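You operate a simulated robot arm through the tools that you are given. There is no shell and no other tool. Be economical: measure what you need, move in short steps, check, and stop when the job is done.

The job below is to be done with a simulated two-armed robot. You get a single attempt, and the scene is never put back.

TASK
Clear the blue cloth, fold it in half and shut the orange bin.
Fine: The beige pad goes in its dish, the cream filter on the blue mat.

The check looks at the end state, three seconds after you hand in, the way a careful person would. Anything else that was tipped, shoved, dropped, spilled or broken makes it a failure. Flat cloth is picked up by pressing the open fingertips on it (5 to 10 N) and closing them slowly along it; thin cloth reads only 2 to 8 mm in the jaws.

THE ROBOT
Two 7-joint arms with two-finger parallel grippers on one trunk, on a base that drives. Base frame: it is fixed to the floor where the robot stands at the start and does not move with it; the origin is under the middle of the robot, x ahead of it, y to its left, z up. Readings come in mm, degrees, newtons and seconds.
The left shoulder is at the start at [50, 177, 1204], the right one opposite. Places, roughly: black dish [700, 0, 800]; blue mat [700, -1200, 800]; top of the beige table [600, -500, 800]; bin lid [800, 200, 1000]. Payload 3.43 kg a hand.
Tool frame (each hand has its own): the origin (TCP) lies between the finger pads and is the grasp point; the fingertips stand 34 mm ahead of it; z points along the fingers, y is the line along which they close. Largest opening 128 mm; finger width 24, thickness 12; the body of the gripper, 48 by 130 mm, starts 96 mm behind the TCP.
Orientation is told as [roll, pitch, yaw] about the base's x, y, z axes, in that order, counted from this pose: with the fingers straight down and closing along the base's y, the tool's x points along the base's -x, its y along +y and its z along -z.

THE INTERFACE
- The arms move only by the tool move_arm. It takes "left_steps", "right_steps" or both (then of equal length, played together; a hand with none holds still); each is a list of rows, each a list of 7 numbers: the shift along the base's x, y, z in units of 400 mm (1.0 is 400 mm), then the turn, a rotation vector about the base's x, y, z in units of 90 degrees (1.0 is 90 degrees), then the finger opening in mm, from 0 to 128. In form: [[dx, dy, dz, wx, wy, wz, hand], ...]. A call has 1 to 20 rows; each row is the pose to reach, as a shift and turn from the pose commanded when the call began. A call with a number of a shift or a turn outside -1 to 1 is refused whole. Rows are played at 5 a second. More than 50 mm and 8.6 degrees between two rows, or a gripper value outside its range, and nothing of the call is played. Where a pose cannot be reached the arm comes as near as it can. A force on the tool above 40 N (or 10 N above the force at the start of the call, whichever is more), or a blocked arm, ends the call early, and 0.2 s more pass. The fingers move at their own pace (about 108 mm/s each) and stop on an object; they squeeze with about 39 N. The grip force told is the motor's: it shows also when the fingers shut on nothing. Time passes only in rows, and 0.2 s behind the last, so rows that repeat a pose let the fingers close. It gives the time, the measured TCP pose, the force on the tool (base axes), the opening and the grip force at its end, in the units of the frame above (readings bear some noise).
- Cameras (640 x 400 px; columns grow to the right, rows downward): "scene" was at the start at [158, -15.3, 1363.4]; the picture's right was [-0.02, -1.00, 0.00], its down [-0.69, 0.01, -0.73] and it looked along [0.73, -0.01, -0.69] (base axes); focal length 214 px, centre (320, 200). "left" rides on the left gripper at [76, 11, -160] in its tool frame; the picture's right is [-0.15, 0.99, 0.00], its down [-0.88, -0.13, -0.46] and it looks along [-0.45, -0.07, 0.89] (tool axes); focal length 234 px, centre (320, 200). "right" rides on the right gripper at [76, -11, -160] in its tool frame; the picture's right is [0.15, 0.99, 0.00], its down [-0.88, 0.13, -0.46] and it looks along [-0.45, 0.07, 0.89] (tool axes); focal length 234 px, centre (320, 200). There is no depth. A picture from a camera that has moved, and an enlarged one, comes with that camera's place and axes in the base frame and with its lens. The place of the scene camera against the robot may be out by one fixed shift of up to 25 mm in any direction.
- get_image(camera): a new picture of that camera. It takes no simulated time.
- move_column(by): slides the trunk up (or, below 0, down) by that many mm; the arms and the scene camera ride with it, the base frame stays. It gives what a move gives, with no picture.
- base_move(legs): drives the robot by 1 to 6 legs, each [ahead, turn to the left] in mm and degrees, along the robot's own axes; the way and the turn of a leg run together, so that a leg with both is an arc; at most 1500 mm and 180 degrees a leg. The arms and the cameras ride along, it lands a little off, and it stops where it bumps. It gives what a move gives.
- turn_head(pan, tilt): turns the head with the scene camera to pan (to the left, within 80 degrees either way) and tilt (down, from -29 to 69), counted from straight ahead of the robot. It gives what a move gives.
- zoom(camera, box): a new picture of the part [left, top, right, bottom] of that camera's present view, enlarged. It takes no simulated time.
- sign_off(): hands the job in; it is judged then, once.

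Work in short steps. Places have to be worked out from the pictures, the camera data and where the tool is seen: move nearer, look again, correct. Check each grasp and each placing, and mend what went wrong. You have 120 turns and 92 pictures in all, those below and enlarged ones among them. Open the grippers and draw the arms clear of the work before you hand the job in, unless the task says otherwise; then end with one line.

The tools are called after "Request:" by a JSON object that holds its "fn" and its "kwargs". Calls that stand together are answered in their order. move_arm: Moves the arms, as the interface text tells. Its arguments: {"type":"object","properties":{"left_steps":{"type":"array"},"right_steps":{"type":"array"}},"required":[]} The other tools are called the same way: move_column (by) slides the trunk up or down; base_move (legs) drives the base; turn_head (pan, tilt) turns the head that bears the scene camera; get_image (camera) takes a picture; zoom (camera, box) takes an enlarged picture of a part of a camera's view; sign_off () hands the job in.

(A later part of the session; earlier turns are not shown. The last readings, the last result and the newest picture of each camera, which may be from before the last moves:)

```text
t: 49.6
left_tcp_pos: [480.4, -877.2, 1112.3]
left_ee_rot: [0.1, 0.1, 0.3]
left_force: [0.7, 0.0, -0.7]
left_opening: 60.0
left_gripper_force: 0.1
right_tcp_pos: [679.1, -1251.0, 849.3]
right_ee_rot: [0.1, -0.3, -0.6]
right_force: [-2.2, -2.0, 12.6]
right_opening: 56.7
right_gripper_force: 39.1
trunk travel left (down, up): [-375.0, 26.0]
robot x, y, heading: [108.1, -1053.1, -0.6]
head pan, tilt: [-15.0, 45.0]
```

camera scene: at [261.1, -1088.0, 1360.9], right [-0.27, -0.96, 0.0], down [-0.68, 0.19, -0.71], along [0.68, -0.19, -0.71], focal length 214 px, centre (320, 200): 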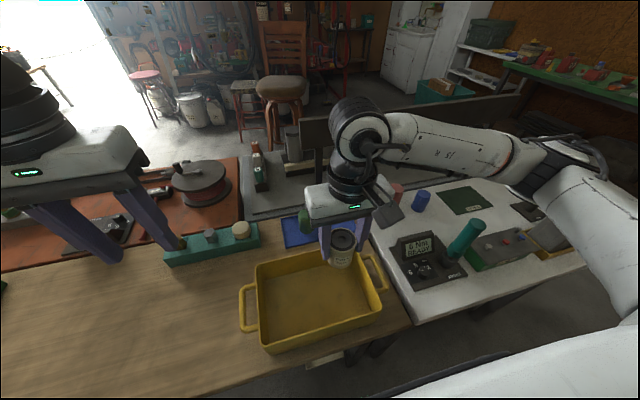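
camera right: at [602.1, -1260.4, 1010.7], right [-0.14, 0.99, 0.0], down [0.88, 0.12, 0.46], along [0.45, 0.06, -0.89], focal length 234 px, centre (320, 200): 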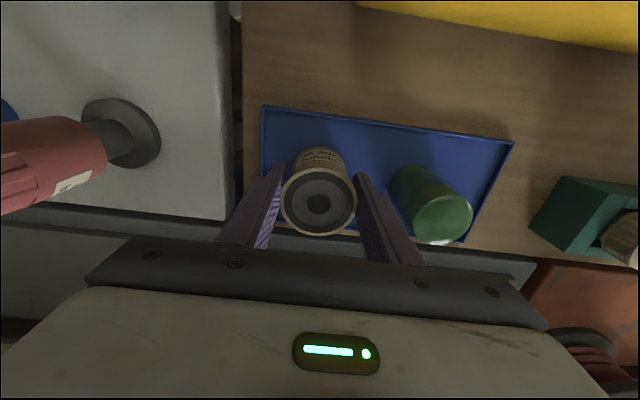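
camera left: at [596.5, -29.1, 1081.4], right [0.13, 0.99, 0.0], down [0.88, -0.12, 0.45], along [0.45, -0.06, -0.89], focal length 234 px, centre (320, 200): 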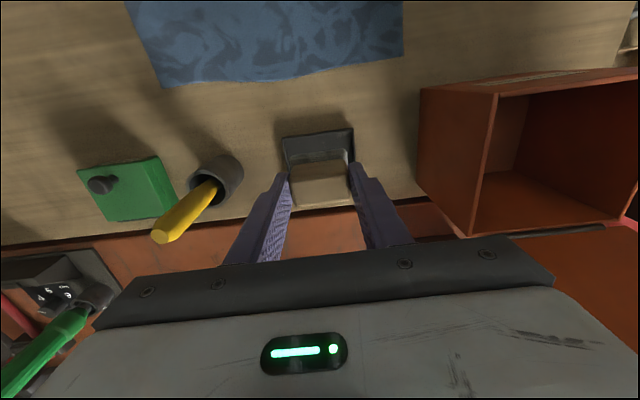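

Contact is felt at 12.6 N, so the filter is standing on the mat. I'll release by 8 mm a side and rise.

Request:
{"fn": "move_arm", "kwargs": {"right_steps": [[0, 0, -0.005, 0, 0, 0, 60], [0, 0, -0.004, 0, 0, 0, 70], [0, 0, -0.004, 0, 0, 0, 72], [0, 0, 0.05, 0, 0, 0, 72], [0, 0, 0.15, 0, 0, 0, 72], [0, 0, 0.27, 0, 0, 0, 72], [0, 0, 0.39, 0, 0, 0, 72], [-0.1, 0, 0.45, 0, 0, 0, 72], [-0.22, 0, 0.47, 0, 0, 0, 72], [-0.34, 0, 0.47, 0, 0, 0, 72], [-0.46, 0, 0.47, 0, 0, 0, 72], [-0.5, 0, 0.47, 0, 0, 0, 72]]}}

Request:
{"fn": "zoom", "kwargs": {"camera": "scene", "box": [230, 170, 422, 290]}}

```text
t: 52.2
left_tcp_pos: [480.1, -877.5, 1112.4]
left_ee_rot: [0.1, 0.1, 0.3]
left_force: [-0.3, 0.1, 0.4]
left_opening: 59.8
left_gripper_force: 0.1
right_tcp_pos: [478.1, -1249.9, 1035.8]
right_ee_rot: [0.2, -0.1, -0.5]
right_force: [0.3, -0.3, -0.1]
right_opening: 72.0
right_gripper_force: 0.1
trunk travel left (down, up): [-375.0, 26.0]
robot x, y, heading: [108.7, -1054.3, -0.7]
head pan, tilt: [-15.0, 45.0]
```

```text
3.33 times, centred on (326, 230) of scene
camera zoom: at [261.1, -1088.1, 1360.9], right [-0.27, -0.96, 0.0], down [-0.68, 0.19, -0.71], along [0.68, -0.19, -0.71], focal length 715 px, centre (300, 100)
```

zoom: 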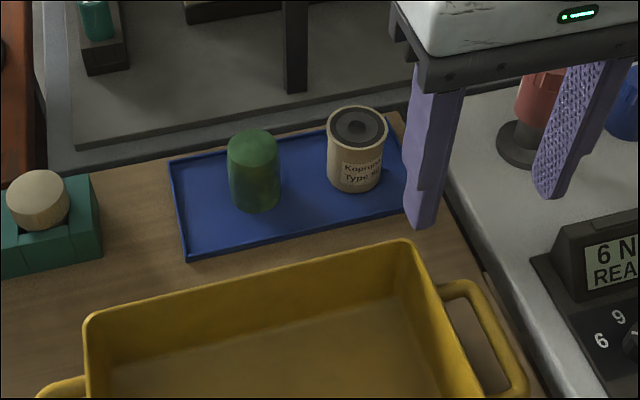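

The filter stands on the mat with nothing disturbed. I'll drive back along the same route to face the cloth, aiming for robot y≈-65.

Request:
{"fn": "base_move", "kwargs": {"legs": [[-250, 0], [0, -84.4], [-990, 0], [0, 85]]}}

Request:
{"fn": "turn_head", "kwargs": {"pan": 0, "tilt": 50}}

```text
t: 66.0
left_tcp_pos: [137.3, 121.2, 1112.2]
left_ee_rot: [0.1, 0.1, 1.4]
left_force: [-0.2, -0.6, 0.4]
left_opening: 60.1
left_gripper_force: 0.0
right_tcp_pos: [139.9, -250.8, 1035.4]
right_ee_rot: [0.0, -0.1, 0.5]
right_force: [0.4, 0.2, -0.2]
right_opening: 71.9
right_gripper_force: 0.1
trunk travel left (down, up): [-375.0, 26.0]
robot x, y, heading: [-233.0, -60.3, 0.5]
head pan, tilt: [-15.0, 45.0]
```

```text
t: 66.8
left_tcp_pos: [135.8, 122.1, 1112.8]
left_ee_rot: [0.1, 0.1, 1.3]
left_force: [-0.3, 0.2, 0.5]
left_opening: 59.9
left_gripper_force: 0.1
right_tcp_pos: [140.5, -250.5, 1035.8]
right_ee_rot: [0.0, 0.0, 0.4]
right_force: [-0.1, 0.4, 0.3]
right_opening: 71.8
right_gripper_force: 0.0
trunk travel left (down, up): [-375.0, 26.0]
robot x, y, heading: [-236.3, -57.6, 0.8]
head pan, tilt: [0.0, 50.0]
```

The robot is at (-235,-59). I'll drive ahead 275 so the cloth is in working range, then look.

Request:
{"fn": "base_move", "kwargs": {"legs": [[275, -0.6]]}}

Request:
{"fn": "get_image", "kwargs": {"camera": "scene"}}

Request:
{"fn": "get_image", "kwargs": {"camera": "right"}}

Request:
{"fn": "get_image", "kwargs": {"camera": "left"}}

```text
t: 68.7
left_tcp_pos: [414.6, 119.6, 1111.9]
left_ee_rot: [0.1, 0.1, 0.8]
left_force: [0.3, 0.6, 0.5]
left_opening: 60.0
left_gripper_force: 0.0
right_tcp_pos: [415.2, -251.7, 1035.3]
right_ee_rot: [0.1, 0.0, -0.1]
right_force: [0.9, 0.7, 0.4]
right_opening: 71.8
right_gripper_force: 0.0
trunk travel left (down, up): [-375.0, 26.0]
robot x, y, heading: [40.5, -57.2, -0.1]
head pan, tilt: [0.0, 50.0]
```

```text
56 pictures are left
camera scene: at [194.1, -71.9, 1353.9], right [0.0, -1.0, 0.0], down [-0.77, 0.0, -0.64], along [0.64, 0.0, -0.77], focal length 214 px, centre (320, 200)
```

scene: 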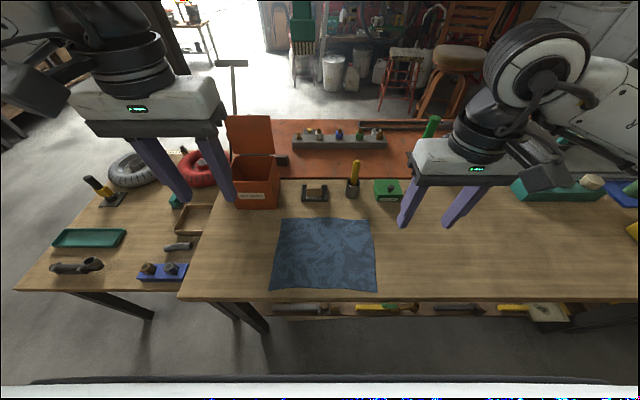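

```text
55 pictures are left
camera right: at [338.3, -264.3, 1195.0], right [-0.15, 0.99, 0.0], down [0.88, 0.13, 0.46], along [0.45, 0.07, -0.89], focal length 234 px, centre (320, 200)
```

right: 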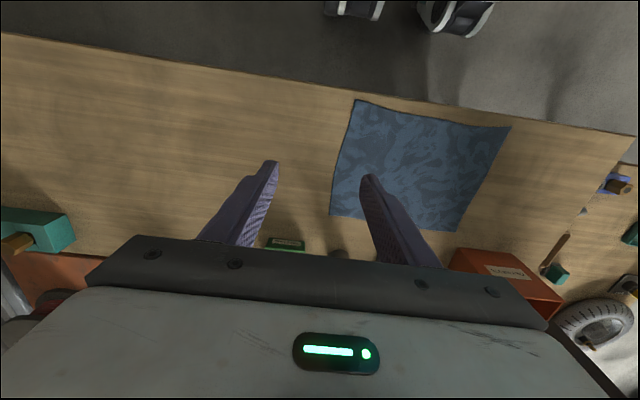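

```text
54 pictures are left
camera left: at [338.8, 128.6, 1271.7], right [0.13, 0.99, 0.0], down [0.88, -0.12, 0.45], along [0.45, -0.06, -0.89], focal length 234 px, centre (320, 200)
```

left: 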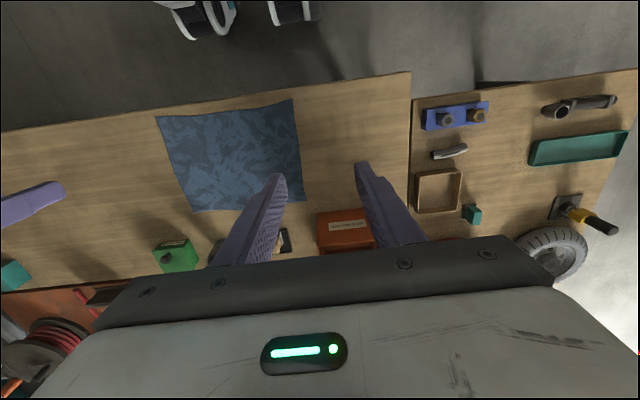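

The cloth spans x≈358–568 and y≈-205 to +62. I plan to fold the far edge towards the robot using both hands at the far corners. First I'll bring both hands above the far corners with 30 mm openings.

Request:
{"fn": "move_arm", "kwargs": {"left_steps": [[0.06, -0.036, -0.088, 0, 0, 0, 30], [0.12, -0.072, -0.177, 0, 0, 0, 30], [0.18, -0.108, -0.265, 0, 0, 0, 30], [0.24, -0.144, -0.353, 0, 0, 0, 30], [0.3, -0.18, -0.442, 0, 0, 0, 30], [0.3625, -0.214, -0.53, 0, 0, 0, 30], [0.3625, -0.214, -0.53, 0, 0, 0, 30]], "right_steps": [[0.06, 0.03, -0.056, 0, 0, 0, 30], [0.12, 0.06, -0.112, 0, 0, 0, 30], [0.18, 0.09, -0.168, 0, 0, 0, 30], [0.24, 0.12, -0.225, 0, 0, 0, 30], [0.3, 0.15, -0.281, 0, 0, 0, 30], [0.3625, 0.177, -0.338, 0, 0, 0, 30], [0.3625, 0.177, -0.338, 0, 0, 0, 30]]}}

Request:
{"fn": "zoom", "kwargs": {"camera": "left", "box": [220, 60, 460, 210]}}

Request:
{"fn": "zoom", "kwargs": {"camera": "right", "box": [180, 60, 420, 210]}}

```text
t: 70.3
left_tcp_pos: [557.9, 34.6, 900.5]
left_ee_rot: [0.1, 0.1, 0.9]
left_force: [0.5, 0.3, 0.1]
left_opening: 30.0
left_gripper_force: 0.1
right_tcp_pos: [559.3, -182.3, 899.5]
right_ee_rot: [0.1, -0.2, 0.1]
right_force: [-0.9, -0.1, 0.5]
right_opening: 29.9
right_gripper_force: 0.0
trunk travel left (down, up): [-375.0, 26.0]
robot x, y, heading: [39.5, -58.0, 0.1]
head pan, tilt: [0.0, 50.0]
```

```text
2.67 times, centred on (340, 135) of left
camera zoom: at [482.1, 43.7, 1059.8], right [0.13, 0.99, 0.0], down [0.88, -0.12, 0.46], along [0.45, -0.06, -0.89], focal length 624 px, centre (267, 373)
```

zoom: 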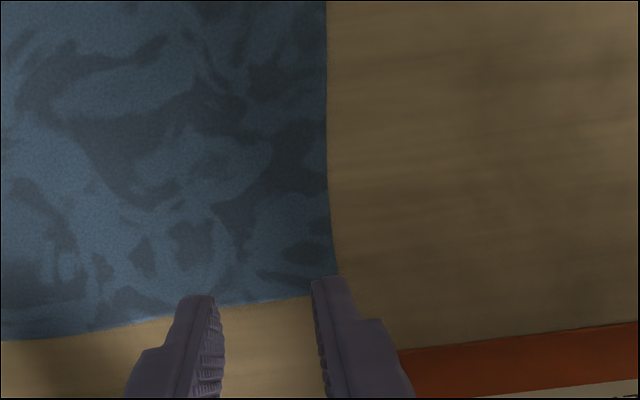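

```text
2.67 times, centred on (300, 135) of right
camera zoom: at [483.3, -193.3, 1059.3], right [-0.15, 0.99, 0.0], down [0.88, 0.13, 0.46], along [0.45, 0.07, -0.89], focal length 624 px, centre (373, 373)
```

zoom: 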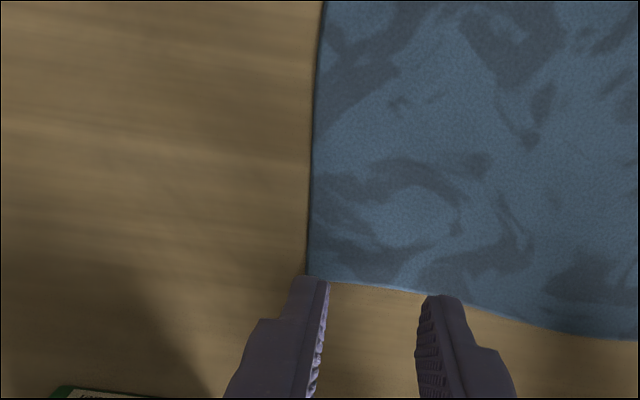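

The far corners are refined to about [578,63] and [572,-208]. I'll align the fingertips just inside them and lower to near contact.

Request:
{"fn": "move_arm", "kwargs": {"left_steps": [[0.035, -0.004, -0.05, 0, 0, 0, 30], [0.035, -0.004, -0.11, 0, 0, 0, 30], [0.035, -0.004, -0.145, 0, 0, 0, 30], [0.035, -0.004, -0.145, 0, 0, 0, 30]], "right_steps": [[0.017, 0.008, -0.05, 0, 0, 0, 30], [0.017, 0.008, -0.11, 0, 0, 0, 30], [0.017, 0.008, -0.1425, 0, 0, 0, 30], [0.017, 0.008, -0.1425, 0, 0, 0, 30]]}}

Request:
{"fn": "zoom", "kwargs": {"camera": "left", "box": [220, 80, 460, 230]}}

Request:
{"fn": "zoom", "kwargs": {"camera": "right", "box": [180, 80, 420, 230]}}

```text
t: 71.3
left_tcp_pos: [572.5, 32.0, 842.0]
left_ee_rot: [0.1, 0.2, 0.8]
left_force: [0.6, 0.5, 0.5]
left_opening: 29.9
left_gripper_force: 0.1
right_tcp_pos: [566.1, -177.8, 843.0]
right_ee_rot: [0.1, -0.1, 0.1]
right_force: [0.4, 0.8, 0.1]
right_opening: 30.0
right_gripper_force: 0.1
trunk travel left (down, up): [-375.0, 26.0]
robot x, y, heading: [40.1, -56.9, -0.0]
head pan, tilt: [0.0, 50.0]
```

```text
2.67 times, centred on (340, 155) of left
camera zoom: at [497.1, 41.3, 1002.3], right [0.13, 0.99, 0.0], down [0.88, -0.12, 0.45], along [0.45, -0.06, -0.89], focal length 624 px, centre (267, 320)
```

zoom: 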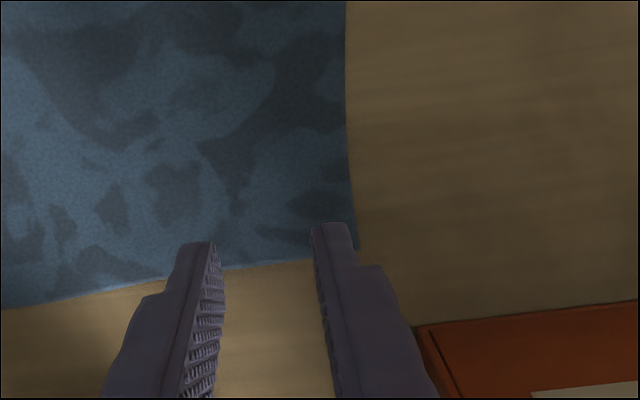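

```text
2.67 times, centred on (300, 155) of right
camera zoom: at [489.2, -190.3, 1002.7], right [-0.15, 0.99, 0.0], down [0.88, 0.13, 0.46], along [0.45, 0.07, -0.89], focal length 624 px, centre (373, 320)
```

zoom: 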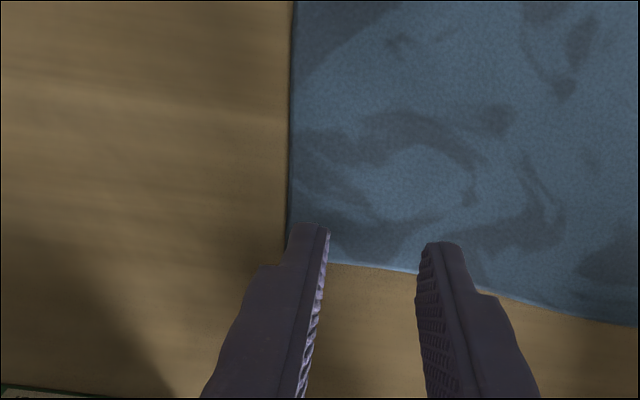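

The fingers sit right at the edge with the cloth under both. I'll shift 4 mm inward and lower gently, reading the force.

Request:
{"fn": "move_arm", "kwargs": {"left_steps": [[-0.01, 0, -0.005, 0, 0, 0, 30], [-0.01, 0, -0.01, 0, 0, 0, 30], [-0.01, 0, -0.0125, 0, 0, 0, 30], [-0.01, 0, -0.0125, 0, 0, 0, 30]], "right_steps": [[-0.01, 0, -0.005, 0, 0, 0, 30], [-0.01, 0, -0.01, 0, 0, 0, 30], [-0.01, 0, -0.015, 0, 0, 0, 30], [-0.01, 0, -0.015, 0, 0, 0, 30]]}}

```text
t: 72.3
left_tcp_pos: [569.5, 32.2, 838.0]
left_ee_rot: [0.1, 0.1, 0.8]
left_force: [0.3, -1.1, -0.4]
left_opening: 30.1
left_gripper_force: 0.0
right_tcp_pos: [561.3, -177.5, 837.4]
right_ee_rot: [0.0, -0.1, 0.0]
right_force: [0.0, -0.1, -0.4]
right_opening: 30.0
right_gripper_force: 0.1
trunk travel left (down, up): [-375.0, 26.0]
robot x, y, heading: [43.4, -59.0, 0.2]
head pan, tilt: [0.0, 50.0]
```

No contact yet, so I'll go 4 mm further in fine steps.

Request:
{"fn": "move_arm", "kwargs": {"left_steps": [[0, 0, -0.003, 0, 0, 0, 30], [0, 0, -0.006, 0, 0, 0, 30], [0, 0, -0.009, 0, 0, 0, 30], [0, 0, -0.009, 0, 0, 0, 30]], "right_steps": [[0, 0, -0.003, 0, 0, 0, 30], [0, 0, -0.006, 0, 0, 0, 30], [0, 0, -0.009, 0, 0, 0, 30], [0, 0, -0.009, 0, 0, 0, 30]]}}

```text
t: 73.3
left_tcp_pos: [568.7, 32.7, 834.2]
left_ee_rot: [0.2, 0.2, 0.9]
left_force: [-0.7, 0.2, -0.5]
left_opening: 30.1
left_gripper_force: 0.1
right_tcp_pos: [561.2, -178.0, 834.5]
right_ee_rot: [0.1, -0.1, 0.0]
right_force: [0.1, -0.1, 0.1]
right_opening: 30.1
right_gripper_force: 0.1
trunk travel left (down, up): [-375.0, 26.0]
robot x, y, heading: [40.3, -56.0, 0.2]
head pan, tilt: [0.0, 50.0]
```

Still no load. I'll go another 3 mm.

Request:
{"fn": "move_arm", "kwargs": {"left_steps": [[0, 0, -0.003, 0, 0, 0, 30], [0, 0, -0.006, 0, 0, 0, 30], [0, 0, -0.008, 0, 0, 0, 30], [0, 0, -0.008, 0, 0, 0, 30]], "right_steps": [[0, 0, -0.003, 0, 0, 0, 30], [0, 0, -0.006, 0, 0, 0, 30], [0, 0, -0.008, 0, 0, 0, 30], [0, 0, -0.008, 0, 0, 0, 30]]}}

```text
t: 74.3
left_tcp_pos: [567.7, 32.4, 830.4]
left_ee_rot: [0.1, 0.0, 0.8]
left_force: [-0.3, -0.5, -1.1]
left_opening: 30.1
left_gripper_force: 0.0
right_tcp_pos: [562.4, -179.7, 829.7]
right_ee_rot: [0.1, -0.2, 0.0]
right_force: [0.6, 0.0, 0.2]
right_opening: 30.0
right_gripper_force: 0.1
trunk travel left (down, up): [-375.0, 26.0]
robot x, y, heading: [44.3, -62.1, 0.3]
head pan, tilt: [0.0, 50.0]
```

No contact yet with the tips at about 796, so the surface lies a bit lower than I assumed. I'll continue in fine steps.

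Request:
{"fn": "move_arm", "kwargs": {"left_steps": [[0, 0, -0.003, 0, 0, 0, 30], [0, 0, -0.006, 0, 0, 0, 30], [0, 0, -0.009, 0, 0, 0, 30], [0, 0, -0.0115, 0, 0, 0, 30], [0, 0, -0.0115, 0, 0, 0, 30]], "right_steps": [[0, 0, -0.003, 0, 0, 0, 30], [0, 0, -0.006, 0, 0, 0, 30], [0, 0, -0.009, 0, 0, 0, 30], [0, 0, -0.0115, 0, 0, 0, 30], [0, 0, -0.0115, 0, 0, 0, 30]]}}

Request:
{"fn": "zoom", "kwargs": {"camera": "left", "box": [220, 80, 460, 230]}}

Request:
{"fn": "zoom", "kwargs": {"camera": "right", "box": [180, 80, 420, 230]}}

```text
t: 75.5
left_tcp_pos: [568.5, 31.8, 825.7]
left_ee_rot: [0.1, 0.0, 0.8]
left_force: [1.3, 0.2, 0.6]
left_opening: 30.0
left_gripper_force: 0.1
right_tcp_pos: [562.1, -179.0, 826.8]
right_ee_rot: [0.2, 0.0, 0.0]
right_force: [-0.2, 0.4, -0.8]
right_opening: 30.1
right_gripper_force: 0.1
trunk travel left (down, up): [-375.0, 26.0]
robot x, y, heading: [41.4, -56.2, -0.1]
head pan, tilt: [0.0, 50.0]
```

```text
2.67 times, centred on (340, 155) of left
camera zoom: at [493.3, 41.5, 985.4], right [0.13, 0.99, 0.0], down [0.88, -0.12, 0.45], along [0.45, -0.06, -0.89], focal length 624 px, centre (267, 320)
```

zoom: 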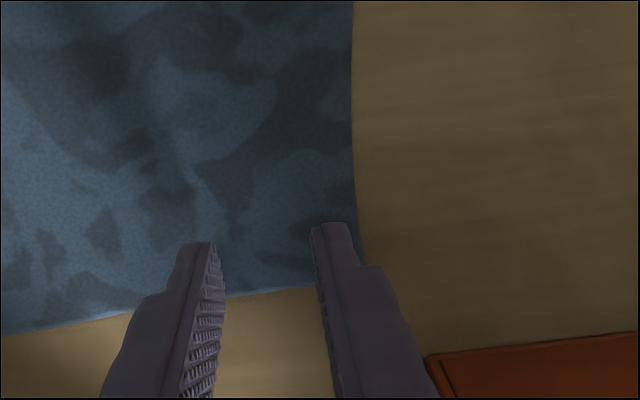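

```text
2.67 times, centred on (300, 155) of right
camera zoom: at [485.4, -190.3, 985.4], right [-0.15, 0.99, 0.0], down [0.88, 0.13, 0.46], along [0.45, 0.07, -0.89], focal length 624 px, centre (373, 320)
```

zoom: 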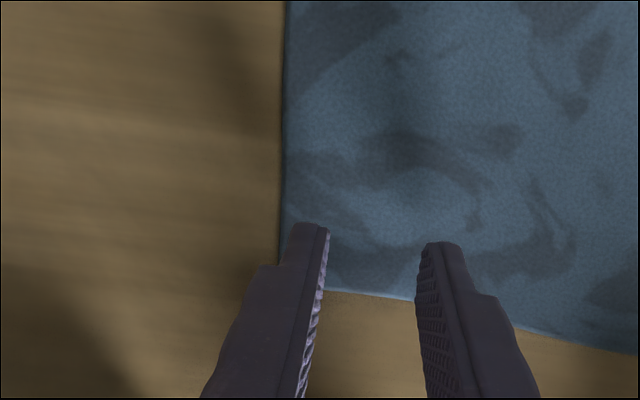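

Re-triangulating puts the cloth surface at about z=780 and its far edge at x≈585 (left) and 578 (right). I'll shift forward 8 mm and lower to just above it.

Request:
{"fn": "move_arm", "kwargs": {"left_steps": [[0.02, 0, -0.005, 0, 0, 0, 30], [0.02, 0, -0.01, 0, 0, 0, 30], [0.02, 0, -0.015, 0, 0, 0, 30], [0.02, 0, -0.02, 0, 0, 0, 30], [0.02, 0, -0.02, 0, 0, 0, 30]], "right_steps": [[0.019, 0, -0.005, 0, 0, 0, 30], [0.019, 0, -0.01, 0, 0, 0, 30], [0.019, 0, -0.016, 0, 0, 0, 30], [0.019, 0, -0.021, 0, 0, 0, 30], [0.019, 0, -0.021, 0, 0, 0, 30]]}}

Request:
{"fn": "move_arm", "kwargs": {"left_steps": [[0, 0, -0.003, 0, 0, 0, 30], [0, 0, -0.006, 0, 0, 0, 30], [0, 0, -0.009, 0, 0, 0, 30], [0, 0, -0.009, 0, 0, 0, 30]], "right_steps": [[0, 0, -0.003, 0, 0, 0, 30], [0, 0, -0.006, 0, 0, 0, 30], [0, 0, -0.009, 0, 0, 0, 30], [0, 0, -0.009, 0, 0, 0, 30]]}}

```text
t: 76.7
left_tcp_pos: [575.9, 33.0, 817.0]
left_ee_rot: [0.1, 0.1, 0.8]
left_force: [0.2, 0.1, 0.0]
left_opening: 29.8
left_gripper_force: 0.0
right_tcp_pos: [568.9, -178.2, 817.5]
right_ee_rot: [0.1, -0.1, 0.0]
right_force: [-0.4, -0.5, 0.0]
right_opening: 30.1
right_gripper_force: 0.1
trunk travel left (down, up): [-375.0, 26.0]
robot x, y, heading: [40.8, -57.7, 0.4]
head pan, tilt: [0.0, 50.0]
```

```text
t: 77.7
left_tcp_pos: [575.7, 32.5, 815.5]
left_ee_rot: [0.1, 0.1, 0.8]
left_force: [0.2, -0.8, 3.6]
left_opening: 29.7
left_gripper_force: 0.1
right_tcp_pos: [568.9, -178.6, 815.1]
right_ee_rot: [0.1, -0.2, -0.1]
right_force: [-1.0, -1.2, 7.7]
right_opening: 29.9
right_gripper_force: 0.0
trunk travel left (down, up): [-375.0, 26.0]
robot x, y, heading: [41.5, -58.6, 0.1]
head pan, tilt: [0.0, 50.0]
```

Contact is found with the tips at z≈781: right 7.7 N, left 3.6 N. I'll press the left a bit more and check the alignment with pictures.

Request:
{"fn": "move_arm", "kwargs": {"left_steps": [[0, 0, -0.002, 0, 0, 0, 30], [0, 0, -0.002, 0, 0, 0, 30]]}}

Request:
{"fn": "zoom", "kwargs": {"camera": "left", "box": [220, 80, 460, 230]}}

Request:
{"fn": "zoom", "kwargs": {"camera": "right", "box": [180, 80, 420, 230]}}

```text
t: 78.3
left_tcp_pos: [576.7, 32.7, 815.2]
left_ee_rot: [0.1, -0.1, 0.8]
left_force: [-0.7, 1.5, 11.5]
left_opening: 29.9
left_gripper_force: 0.0
right_tcp_pos: [568.4, -178.0, 815.2]
right_ee_rot: [0.1, -0.2, 0.0]
right_force: [1.5, -0.8, 7.3]
right_opening: 30.2
right_gripper_force: 0.0
trunk travel left (down, up): [-375.0, 26.0]
robot x, y, heading: [42.0, -60.8, 0.1]
head pan, tilt: [0.0, 50.0]
```

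```text
2.67 times, centred on (340, 155) of left
camera zoom: at [500.5, 41.7, 974.5], right [0.13, 0.99, 0.0], down [0.88, -0.12, 0.46], along [0.45, -0.06, -0.89], focal length 624 px, centre (267, 320)
```

zoom: 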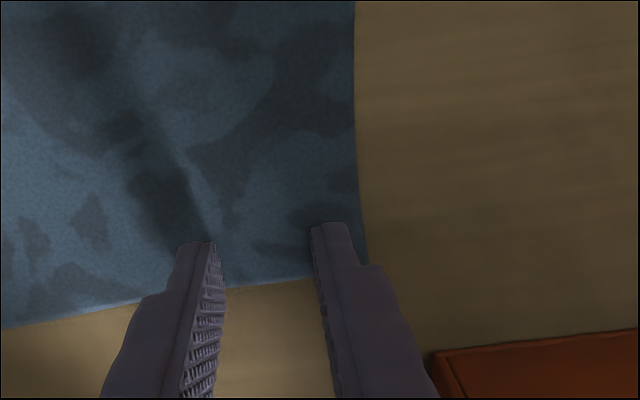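

```text
2.67 times, centred on (300, 155) of right
camera zoom: at [492.4, -190.1, 974.7], right [-0.15, 0.99, 0.0], down [0.88, 0.13, 0.46], along [0.45, 0.07, -0.89], focal length 624 px, centre (373, 320)
```

zoom: 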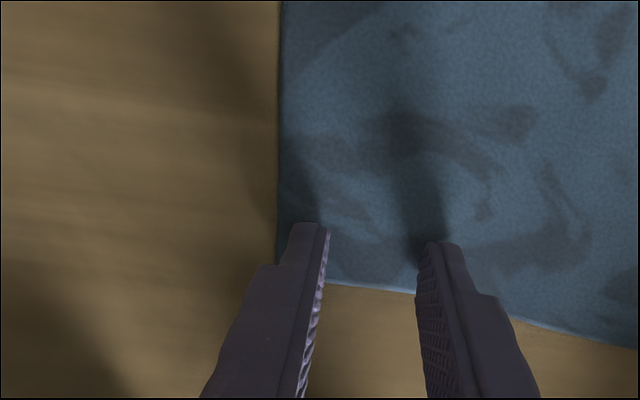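

Both finger pairs overlap the cloth's edge by about 18 mm and press with 7–11 N. I'll close slowly along the cloth.

Request:
{"fn": "move_arm", "kwargs": {"left_steps": [[0, 0, 0, 0, 0, 0, 28], [0, 0, 0, 0, 0, 0, 26], [0, 0, 0, 0, 0, 0, 24], [0, 0, 0, 0, 0, 0, 22], [0, 0, 0, 0, 0, 0, 20], [0, 0, 0, 0, 0, 0, 18], [0, 0, 0, 0, 0, 0, 16], [0, 0, 0, 0, 0, 0, 14], [0, 0, 0, 0, 0, 0, 12], [0, 0, 0, 0, 0, 0, 10], [0, 0, 0, 0, 0, 0, 8], [0, 0, 0, 0, 0, 0, 6], [0, 0, 0, 0, 0, 0, 4], [0, 0, 0, 0, 0, 0, 2], [0, 0, 0, 0, 0, 0, 0], [0, 0, 0, 0, 0, 0, 0], [0, 0, 0, 0, 0, 0, 0]], "right_steps": [[0, 0, 0, 0, 0, 0, 28], [0, 0, 0, 0, 0, 0, 26], [0, 0, 0, 0, 0, 0, 24], [0, 0, 0, 0, 0, 0, 22], [0, 0, 0, 0, 0, 0, 20], [0, 0, 0, 0, 0, 0, 18], [0, 0, 0, 0, 0, 0, 16], [0, 0, 0, 0, 0, 0, 14], [0, 0, 0, 0, 0, 0, 12], [0, 0, 0, 0, 0, 0, 10], [0, 0, 0, 0, 0, 0, 8], [0, 0, 0, 0, 0, 0, 6], [0, 0, 0, 0, 0, 0, 4], [0, 0, 0, 0, 0, 0, 2], [0, 0, 0, 0, 0, 0, 0], [0, 0, 0, 0, 0, 0, 0], [0, 0, 0, 0, 0, 0, 0]]}}

Request:
{"fn": "zoom", "kwargs": {"camera": "left", "box": [220, 80, 460, 230]}}

Request:
{"fn": "zoom", "kwargs": {"camera": "right", "box": [180, 80, 420, 230]}}

```text
t: 81.9
left_tcp_pos: [576.9, 31.4, 814.6]
left_ee_rot: [-0.1, -0.1, 0.7]
left_force: [-1.7, -13.5, 16.8]
left_opening: 1.9
left_gripper_force: 37.0
right_tcp_pos: [568.1, -177.5, 815.4]
right_ee_rot: [0.2, -0.2, 0.0]
right_force: [0.0, 14.5, 7.0]
right_opening: 1.6
right_gripper_force: 36.6
trunk travel left (down, up): [-375.0, 26.0]
robot x, y, heading: [44.6, -60.1, -0.0]
head pan, tilt: [0.0, 50.0]
```

```text
2.67 times, centred on (340, 155) of left
camera zoom: at [499.7, 40.8, 974.5], right [0.13, 0.99, 0.0], down [0.88, -0.12, 0.46], along [0.45, -0.06, -0.89], focal length 624 px, centre (267, 320)
```

zoom: 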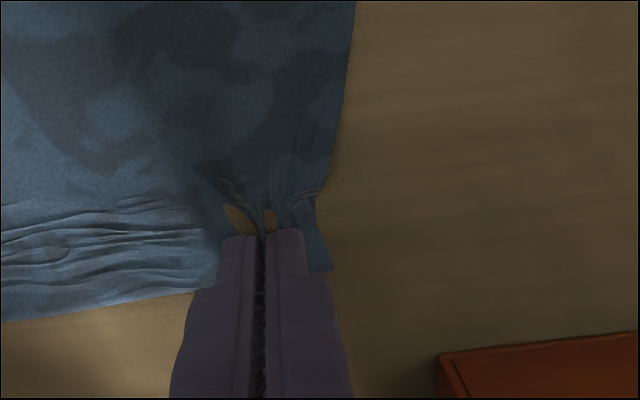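

```text
2.67 times, centred on (300, 155) of right
camera zoom: at [491.6, -189.4, 974.7], right [-0.15, 0.99, 0.0], down [0.88, 0.13, 0.46], along [0.45, 0.07, -0.89], focal length 624 px, centre (373, 320)
```

zoom: 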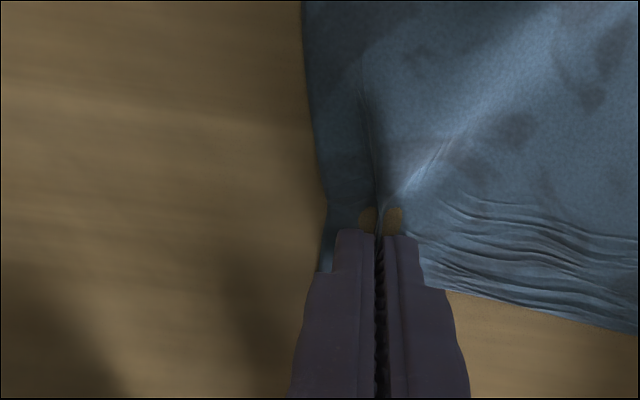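

Cloth is gathered in both jaws and taut between them. I'll lift 30 mm, relaxing each hand 6 mm inward, and check the hold.

Request:
{"fn": "move_arm", "kwargs": {"left_steps": [[0, -0.008, 0.005, 0, 0, 0, 0], [0, -0.015, 0.03, 0, 0, 0, 0], [0, -0.015, 0.055, 0, 0, 0, 0], [0, -0.015, 0.08, 0, 0, 0, 0], [0, -0.015, 0.08, 0, 0, 0, 0]], "right_steps": [[0, 0.008, 0.005, 0, 0, 0, 0], [0, 0.015, 0.03, 0, 0, 0, 0], [0, 0.015, 0.055, 0, 0, 0, 0], [0, 0.015, 0.08, 0, 0, 0, 0], [0, 0.015, 0.08, 0, 0, 0, 0]]}}

Request:
{"fn": "zoom", "kwargs": {"camera": "scene", "box": [220, 150, 428, 300]}}

```text
t: 83.1
left_tcp_pos: [575.8, 26.6, 843.9]
left_ee_rot: [0.2, 0.0, 0.9]
left_force: [0.5, -1.5, -0.3]
left_opening: 1.6
left_gripper_force: 36.2
right_tcp_pos: [569.4, -173.1, 846.2]
right_ee_rot: [0.0, 0.1, -0.1]
right_force: [0.2, 1.3, 0.2]
right_opening: 1.5
right_gripper_force: 35.9
trunk travel left (down, up): [-375.0, 26.0]
robot x, y, heading: [38.9, -58.1, -0.0]
head pan, tilt: [0.0, 50.0]
```

```text
2.67 times, centred on (324, 225) of scene
camera zoom: at [193.5, -71.9, 1353.9], right [0.0, -1.0, 0.0], down [-0.77, 0.0, -0.64], along [0.64, 0.0, -0.77], focal length 572 px, centre (309, 133)
```

zoom: 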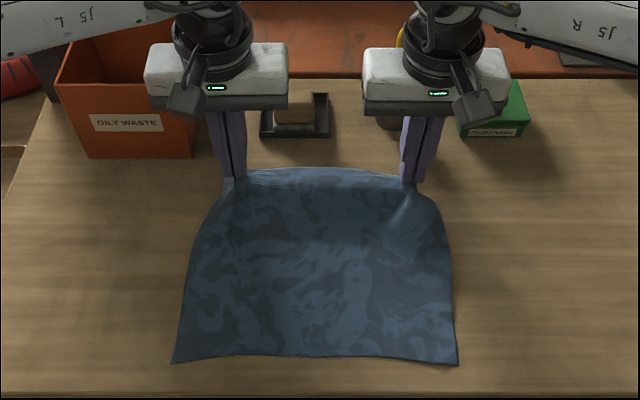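

The cloth is held at both corners. The fold line should be at x≈470, so I'll carry the edge up along an arc to above it, tilting the fingers forward so the edge lays over naturally.

Request:
{"fn": "move_arm", "kwargs": {"left_steps": [[-0.059, 0, 0.079, 0, -0.089, 0, 0], [-0.157, 0, 0.15, 0, -0.178, 0, 0], [-0.229, 0, 0.1775, 0, -0.222, 0, 0], [-0.2995, 0, 0.1825, 0, -0.267, 0, 0], [-0.2995, 0, 0.1825, 0, -0.267, 0, 0]], "right_steps": [[-0.059, 0, 0.079, 0, -0.089, 0, 0], [-0.157, 0, 0.15, 0, -0.178, 0, 0], [-0.229, 0, 0.1775, 0, -0.222, 0, 0], [-0.2995, 0, 0.1825, 0, -0.267, 0, 0], [-0.2995, 0, 0.1825, 0, -0.267, 0, 0]]}}

Request:
{"fn": "get_image", "kwargs": {"camera": "scene"}}

```text
t: 84.3
left_tcp_pos: [457.8, 27.1, 917.6]
left_ee_rot: [-0.4, -24.0, 0.9]
left_force: [0.3, -0.2, 0.0]
left_opening: 1.6
left_gripper_force: 36.2
right_tcp_pos: [446.1, -173.8, 919.3]
right_ee_rot: [0.1, -24.2, -0.1]
right_force: [0.0, 0.9, -0.3]
right_opening: 1.4
right_gripper_force: 36.4
trunk travel left (down, up): [-375.0, 26.0]
robot x, y, heading: [42.9, -55.3, 0.3]
head pan, tilt: [0.0, 50.0]
```

```text
42 pictures are left
camera scene: at [193.7, -71.9, 1353.9], right [0.0, -1.0, 0.0], down [-0.77, 0.0, -0.64], along [0.64, 0.0, -0.77], focal length 214 px, centre (320, 200)
```

scene: 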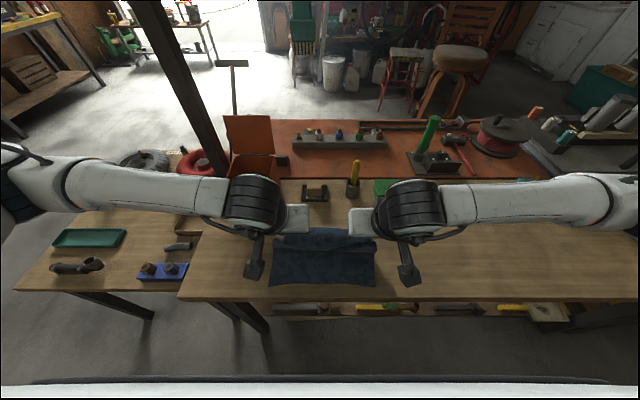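

The edge is now upright above the fold line. I'll bring it on and down towards the near edge.

Request:
{"fn": "move_arm", "kwargs": {"left_steps": [[-0.075, 0, -0.014, 0, -0.044, 0, 0], [-0.1575, 0, -0.052, 0, -0.089, 0, 0], [-0.225, 0, -0.115, 0, -0.133, 0, 0], [-0.265, 0, -0.189, 0, -0.178, 0, 0], [-0.265, 0, -0.189, 0, -0.178, 0, 0]], "right_steps": [[-0.07, 0, -0.014, 0, -0.044, 0, 0], [-0.1475, 0, -0.052, 0, -0.089, 0, 0], [-0.215, 0, -0.115, 0, -0.133, 0, 0], [-0.25, 0, -0.189, 0, -0.178, 0, 0], [-0.25, 0, -0.189, 0, -0.178, 0, 0]]}}

Request:
{"fn": "get_image", "kwargs": {"camera": "scene"}}

Request:
{"fn": "get_image", "kwargs": {"camera": "left"}}

```text
t: 85.5
left_tcp_pos: [363.7, 23.5, 850.6]
left_ee_rot: [-1.9, -41.6, 3.1]
left_force: [0.2, 0.4, -0.1]
left_opening: 1.8
left_gripper_force: 36.3
right_tcp_pos: [367.2, -168.7, 854.7]
right_ee_rot: [2.0, -42.6, -2.9]
right_force: [-0.1, -1.3, 0.4]
right_opening: 1.5
right_gripper_force: 36.5
trunk travel left (down, up): [-375.0, 26.0]
robot x, y, heading: [41.1, -56.5, -0.4]
head pan, tilt: [0.0, 50.0]
```

```text
41 pictures are left
camera scene: at [193.1, -72.5, 1354.1], right [0.0, -1.0, 0.0], down [-0.77, 0.0, -0.64], along [0.64, 0.0, -0.77], focal length 214 px, centre (320, 200)
```

scene: 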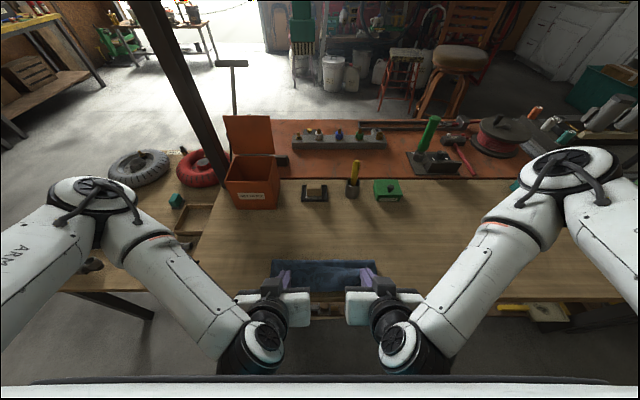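

```text
40 pictures are left
camera left: at [201.5, 30.5, 919.1], right [0.08, 0.99, 0.07], down [0.36, -0.1, 0.93], along [0.93, -0.04, -0.37], focal length 234 px, centre (320, 200)
```

left: 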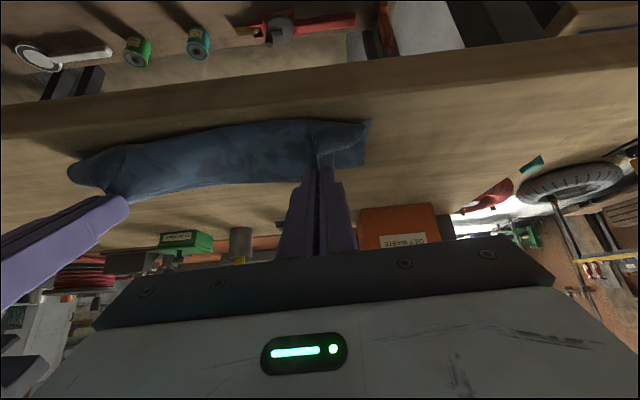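

The arms are at their inner limit. I'll ease the hands 45 mm forward relative to the robot, then back the base up 72 mm to get the net shift.

Request:
{"fn": "move_arm", "kwargs": {"left_steps": [[0.056, 0, 0.0, 0, 0, 0, 0], [0.1125, 0, 0.0, 0, 0, 0, 0], [0.1125, 0, 0.0, 0, 0, 0, 0]], "right_steps": [[0.056, 0, 0.0, 0, 0, 0, 0], [0.1125, 0, 0.0, 0, 0, 0, 0], [0.1125, 0, 0.0, 0, 0, 0, 0]]}}

Request:
{"fn": "base_move", "kwargs": {"legs": [[-72, 0]]}}

```text
t: 86.3
left_tcp_pos: [395.1, 26.4, 842.1]
left_ee_rot: [-0.5, -39.9, 0.9]
left_force: [-0.5, -0.9, -1.3]
left_opening: 1.6
left_gripper_force: 36.2
right_tcp_pos: [392.6, -171.0, 844.3]
right_ee_rot: [0.1, -40.1, 0.2]
right_force: [0.3, 0.4, 0.1]
right_opening: 1.7
right_gripper_force: 36.2
trunk travel left (down, up): [-375.0, 26.0]
robot x, y, heading: [43.0, -55.3, 0.1]
head pan, tilt: [0.0, 50.0]
```

```text
t: 87.3
left_tcp_pos: [324.6, 26.3, 843.3]
left_ee_rot: [-0.7, -40.0, 1.0]
left_force: [-0.5, -0.7, 0.8]
left_opening: 1.6
left_gripper_force: 36.8
right_tcp_pos: [322.0, -172.3, 843.7]
right_ee_rot: [0.1, -40.1, -0.1]
right_force: [-0.1, 0.5, -0.2]
right_opening: 1.4
right_gripper_force: 36.0
trunk travel left (down, up): [-375.0, 26.0]
robot x, y, heading: [-27.3, -58.3, 0.2]
head pan, tilt: [0.0, 50.0]
```

The pinched rim would fold under if released at this tilt. I'll tilt the fingers to about 75° forward while moving the hands 99 mm ahead, then back the base 73 mm.

Request:
{"fn": "move_arm", "kwargs": {"left_steps": [[0.05, 0, 0.0, 0, -0.078, 0, 0], [0.1, 0, -0.005, 0, -0.156, 0, 0], [0.15, 0, -0.01, 0, -0.233, 0, 0], [0.2, 0, -0.018, 0, -0.311, 0, 0], [0.2475, 0, -0.023, 0, -0.389, 0, 0], [0.2475, 0, -0.023, 0, -0.389, 0, 0]], "right_steps": [[0.05, 0, 0.0, 0, -0.078, 0, 0], [0.1, 0, -0.005, 0, -0.156, 0, 0], [0.15, 0, -0.01, 0, -0.233, 0, 0], [0.2, 0, -0.018, 0, -0.311, 0, 0], [0.2475, 0, -0.023, 0, -0.389, 0, 0], [0.2475, 0, -0.023, 0, -0.389, 0, 0]]}}

Request:
{"fn": "base_move", "kwargs": {"legs": [[-72, 0]]}}

Request:
{"fn": "get_image", "kwargs": {"camera": "scene"}}

```text
t: 88.5
left_tcp_pos: [408.7, 6.3, 856.2]
left_ee_rot: [1.2, -69.6, 0.5]
left_force: [0.4, 3.5, 0.9]
left_opening: 1.6
left_gripper_force: 35.9
left hand out of reach, approached as far as the arm can: row 3, 4, 5
right_tcp_pos: [404.7, -134.0, 870.9]
right_ee_rot: [-3.9, -69.7, 2.0]
right_force: [-0.1, -4.0, 0.9]
right_opening: 1.5
right_gripper_force: 36.4
right hand out of reach, approached as far as the arm can: row 2, 3, 4, 5
trunk travel left (down, up): [-375.0, 26.0]
robot x, y, heading: [-29.0, -58.2, 0.0]
head pan, tilt: [0.0, 50.0]
stopped in row 5 (left hand): the force on the tool passed its limit (the readings are from after the stop); the commanded pose is now the measured one
```

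```text
t: 89.5
left_tcp_pos: [336.8, 6.3, 856.3]
left_ee_rot: [1.4, -69.7, 0.4]
left_force: [0.1, 9.8, 0.1]
left_opening: 1.5
left_gripper_force: 36.2
right_tcp_pos: [333.5, -132.5, 871.7]
right_ee_rot: [-3.8, -69.6, 1.9]
right_force: [-0.3, -9.7, -0.1]
right_opening: 1.9
right_gripper_force: 36.0
trunk travel left (down, up): [-375.0, 26.0]
robot x, y, heading: [-102.9, -55.1, 0.3]
head pan, tilt: [0.0, 50.0]
```

```text
39 pictures are left
camera scene: at [50.5, -72.1, 1354.1], right [0.0, -1.0, 0.0], down [-0.77, 0.0, -0.64], along [0.64, 0.0, -0.77], focal length 214 px, centre (320, 200)
```

scene: 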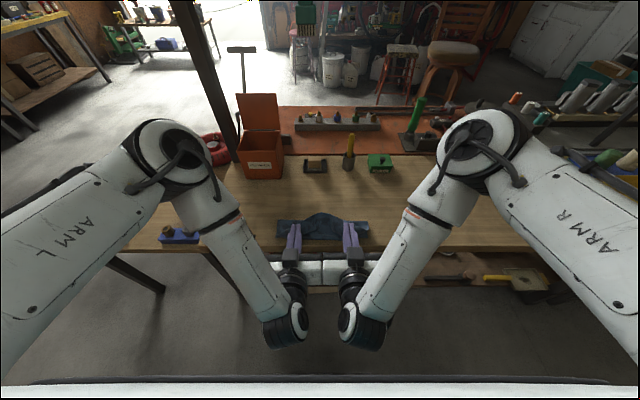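

The hands drifted inward until their bodies touched. I'll spread them back to y=26 and -173 now that there's more room, and level their heights.

Request:
{"fn": "move_arm", "kwargs": {"left_steps": [[0.02, 0.025, -0.01, 0, 0, 0, 0], [0.04, 0.05, -0.02, 0, 0, 0, 0], [0.04, 0.05, -0.02, 0, 0, 0, 0]], "right_steps": [[0.025, -0.05, -0.03, 0, 0, 0, 0], [0.05, -0.1, -0.06, 0.04, 0, 0, 0], [0.05, -0.1, -0.06, 0.04, 0, 0, 0]]}}

Request:
{"fn": "zoom", "kwargs": {"camera": "scene", "box": [240, 170, 400, 290]}}

```text
t: 90.3
left_tcp_pos: [352.6, 9.5, 861.5]
left_ee_rot: [1.8, -69.4, 0.3]
left_force: [-3.3, 9.1, 3.5]
left_opening: 1.8
left_gripper_force: 36.5
left hand out of reach, approached as far as the arm can: row 1, 2, 3
right_tcp_pos: [350.9, -129.3, 878.7]
right_ee_rot: [5.9, -69.3, -7.6]
right_force: [4.0, -9.0, -3.7]
right_opening: 1.6
right_gripper_force: 36.0
right hand out of reach, approached as far as the arm can: row 1, 2, 3
trunk travel left (down, up): [-375.0, 26.0]
robot x, y, heading: [-103.2, -60.1, 0.1]
head pan, tilt: [0.0, 50.0]
```

```text
3.33 times, centred on (320, 230) of scene
camera zoom: at [51.3, -72.3, 1354.0], right [0.0, -1.0, 0.0], down [-0.77, 0.0, -0.64], along [0.64, 0.0, -0.77], focal length 715 px, centre (320, 100)
```

zoom: 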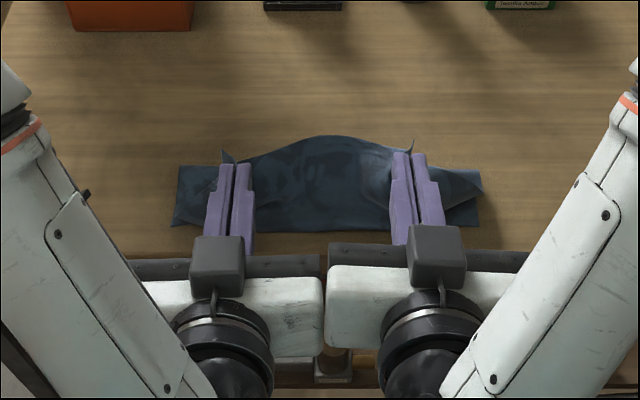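

Steep tilt is out of reach here. I'll ease the tilt back to about 50° while spreading the hands to their proper y.

Request:
{"fn": "move_arm", "kwargs": {"left_steps": [[0.003, 0.014, -0.008, 0, 0.074, 0, 0], [0.006, 0.028, -0.016, 0, 0.148, 0, 0], [0.01, 0.041, -0.025, 0, 0.222, 0, 0], [0.01, 0.041, -0.025, 0, 0.222, 0, 0]], "right_steps": [[0.003, -0.036, -0.02, 0, 0.074, 0, 0], [0.006, -0.072, -0.04, 0, 0.148, 0, 0], [0.01, -0.108, -0.065, 0, 0.222, 0, 0], [0.01, -0.108, -0.065, 0, 0.222, 0, 0]]}}

```text
t: 91.3
left_tcp_pos: [357.4, 26.3, 851.6]
left_ee_rot: [1.6, -49.6, 0.4]
left_force: [0.2, 0.5, -0.6]
left_opening: 1.7
left_gripper_force: 36.6
right_tcp_pos: [355.6, -170.4, 850.6]
right_ee_rot: [2.4, -49.4, -4.2]
right_force: [0.6, 0.0, 0.2]
right_opening: 1.6
right_gripper_force: 36.6
trunk travel left (down, up): [-375.0, 26.0]
robot x, y, heading: [-99.5, -61.1, -0.1]
head pan, tilt: [0.0, 50.0]
```

Both hands are now placed correctly at 50° tilt. I'll lower the rim onto the near edge.

Request:
{"fn": "move_arm", "kwargs": {"left_steps": [[0, 0, -0.03, 0, 0, 0, 0], [0, 0, -0.055, 0, 0, 0, 0], [0, 0, -0.07, 0, 0, 0, 0], [0, 0, -0.079, 0, 0, 0, 0], [0, 0, -0.079, 0, 0, 0, 0]], "right_steps": [[0, 0, -0.03, 0, 0, 0, 0], [0, 0, -0.055, 0, 0, 0, 0], [0, 0, -0.07, 0, 0, 0, 0], [0, 0, -0.077, 0, 0, 0, 0], [0, 0, -0.077, 0, 0, 0, 0]]}}

Request:
{"fn": "zoom", "kwargs": {"camera": "scene", "box": [240, 170, 400, 290]}}

Request:
{"fn": "get_image", "kwargs": {"camera": "right"}}

```text
t: 92.5
left_tcp_pos: [356.3, 24.4, 820.8]
left_ee_rot: [1.5, -49.7, 0.4]
left_force: [0.4, 0.7, 0.2]
left_opening: 1.8
left_gripper_force: 36.7
right_tcp_pos: [355.3, -169.9, 818.9]
right_ee_rot: [2.4, -49.6, -4.2]
right_force: [0.3, 0.3, 0.1]
right_opening: 1.6
right_gripper_force: 36.5
trunk travel left (down, up): [-375.0, 26.0]
robot x, y, heading: [-102.6, -56.7, -0.1]
head pan, tilt: [0.0, 50.0]
```

```text
3.33 times, centred on (320, 230) of scene
camera zoom: at [51.4, -72.0, 1354.0], right [0.0, -1.0, 0.0], down [-0.77, 0.0, -0.64], along [0.64, 0.0, -0.77], focal length 715 px, centre (320, 100)
```

zoom: 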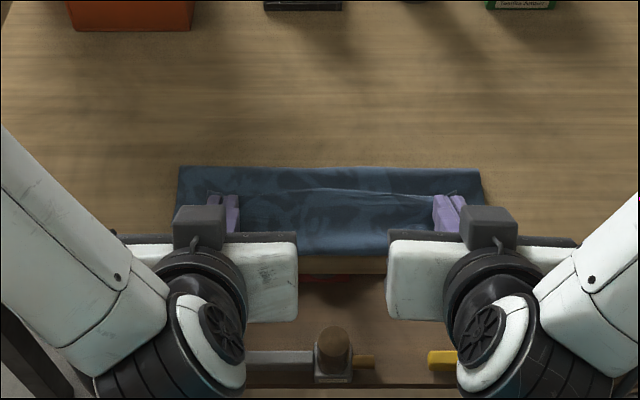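

```text
36 pictures are left
camera right: at [184.4, -176.3, 865.9], right [-0.06, 0.99, -0.08], down [0.23, 0.09, 0.97], along [0.97, 0.03, -0.23], focal length 234 px, centre (320, 200)
```

right: 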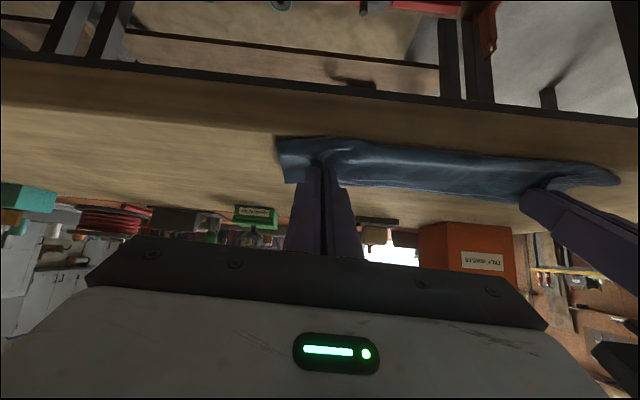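

The fold lies neatly. I'll lower to light contact before spreading the fingers.

Request:
{"fn": "move_arm", "kwargs": {"left_steps": [[0, 0, -0.004, 0, 0, 0, 0], [0, 0, -0.008, 0, 0, 0, 0], [0, 0, -0.011, 0, 0, 0, 0], [0, 0, -0.011, 0, 0, 0, 0]], "right_steps": [[0, 0, -0.004, 0, 0, 0, 0], [0, 0, -0.007, 0, 0, 0, 0], [0, 0, -0.007, 0, 0, 0, 0], [0, 0, -0.007, 0, 0, 0, 0]]}}

```text
t: 93.5
left_tcp_pos: [357.6, 25.8, 816.5]
left_ee_rot: [1.6, -49.7, 0.3]
left_force: [-0.6, -0.7, 2.0]
left_opening: 1.8
left_gripper_force: 36.6
right_tcp_pos: [356.1, -171.3, 817.5]
right_ee_rot: [2.4, -49.6, -4.2]
right_force: [-0.1, 0.8, -1.2]
right_opening: 1.7
right_gripper_force: 36.2
trunk travel left (down, up): [-375.0, 26.0]
robot x, y, heading: [-99.3, -58.6, -0.0]
head pan, tilt: [0.0, 50.0]
```

Contact is light. I'll open slowly to spread the gathered cloth, then withdraw along the finger direction.

Request:
{"fn": "move_arm", "kwargs": {"left_steps": [[0, 0, 0, 0, 0, 0, 5], [0, 0, 0, 0, 0, 0, 10], [0, 0, 0, 0, 0, 0, 16], [0, 0, 0, 0, 0, 0, 22], [0, 0, 0, 0, 0, 0, 28], [0, 0, 0, 0, 0, 0, 34], [0, 0, 0, 0, 0, 0, 36], [-0.02, 0, 0.017, 0, 0, 0, 36], [-0.05, 0, 0.05, 0, 0, 0, 36], [-0.11, 0, 0.11, 0, 0, 0, 36], [-0.15, 0, 0.2, 0, 0, 0, 36], [-0.15, 0, 0.2, 0, 0, 0, 36]], "right_steps": [[0, 0, 0, 0, 0, 0, 5], [0, 0, 0, 0, 0, 0, 10], [0, 0, 0, 0, 0, 0, 16], [0, 0, 0, 0, 0, 0, 22], [0, 0, 0, 0, 0, 0, 28], [0, 0, 0, 0, 0, 0, 34], [0, 0, 0, 0, 0, 0, 36], [-0.02, 0, 0.017, 0, 0, 0, 36], [-0.05, 0, 0.05, 0, 0, 0, 36], [-0.11, 0, 0.11, 0, 0, 0, 36], [-0.15, 0, 0.2, 0, 0, 0, 36], [-0.15, 0, 0.2, 0, 0, 0, 36]]}}

Request:
{"fn": "zoom", "kwargs": {"camera": "scene", "box": [240, 170, 400, 290]}}

Request:
{"fn": "get_image", "kwargs": {"camera": "right"}}

```text
t: 96.1
left_tcp_pos: [295.2, 24.7, 895.6]
left_ee_rot: [1.6, -49.6, 0.3]
left_force: [0.4, -0.9, 0.6]
left_opening: 36.1
left_gripper_force: 0.1
right_tcp_pos: [294.3, -168.4, 897.3]
right_ee_rot: [2.4, -49.7, -4.2]
right_force: [-0.3, -0.3, 0.5]
right_opening: 36.0
right_gripper_force: 0.2
trunk travel left (down, up): [-375.0, 26.0]
robot x, y, heading: [-99.3, -58.7, 0.2]
head pan, tilt: [0.0, 50.0]
```

```text
3.33 times, centred on (320, 230) of scene
camera zoom: at [51.7, -72.0, 1353.9], right [0.0, -1.0, 0.0], down [-0.77, 0.0, -0.64], along [0.64, 0.0, -0.77], focal length 715 px, centre (320, 100)
```

zoom: 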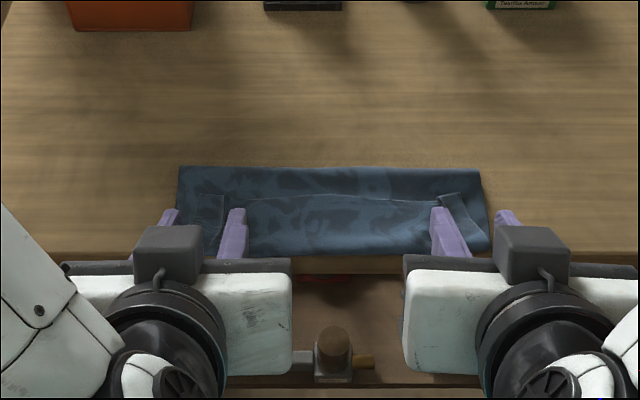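

```text
34 pictures are left
camera right: at [123.9, -175.7, 943.6], right [-0.05, 0.99, -0.08], down [0.23, 0.09, 0.97], along [0.97, 0.03, -0.23], focal length 234 px, centre (320, 200)
```

right: 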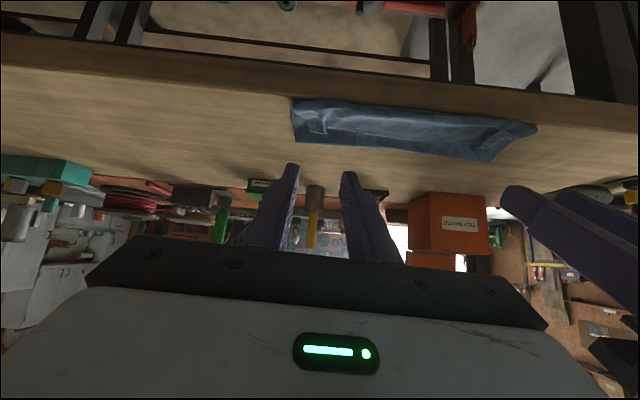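

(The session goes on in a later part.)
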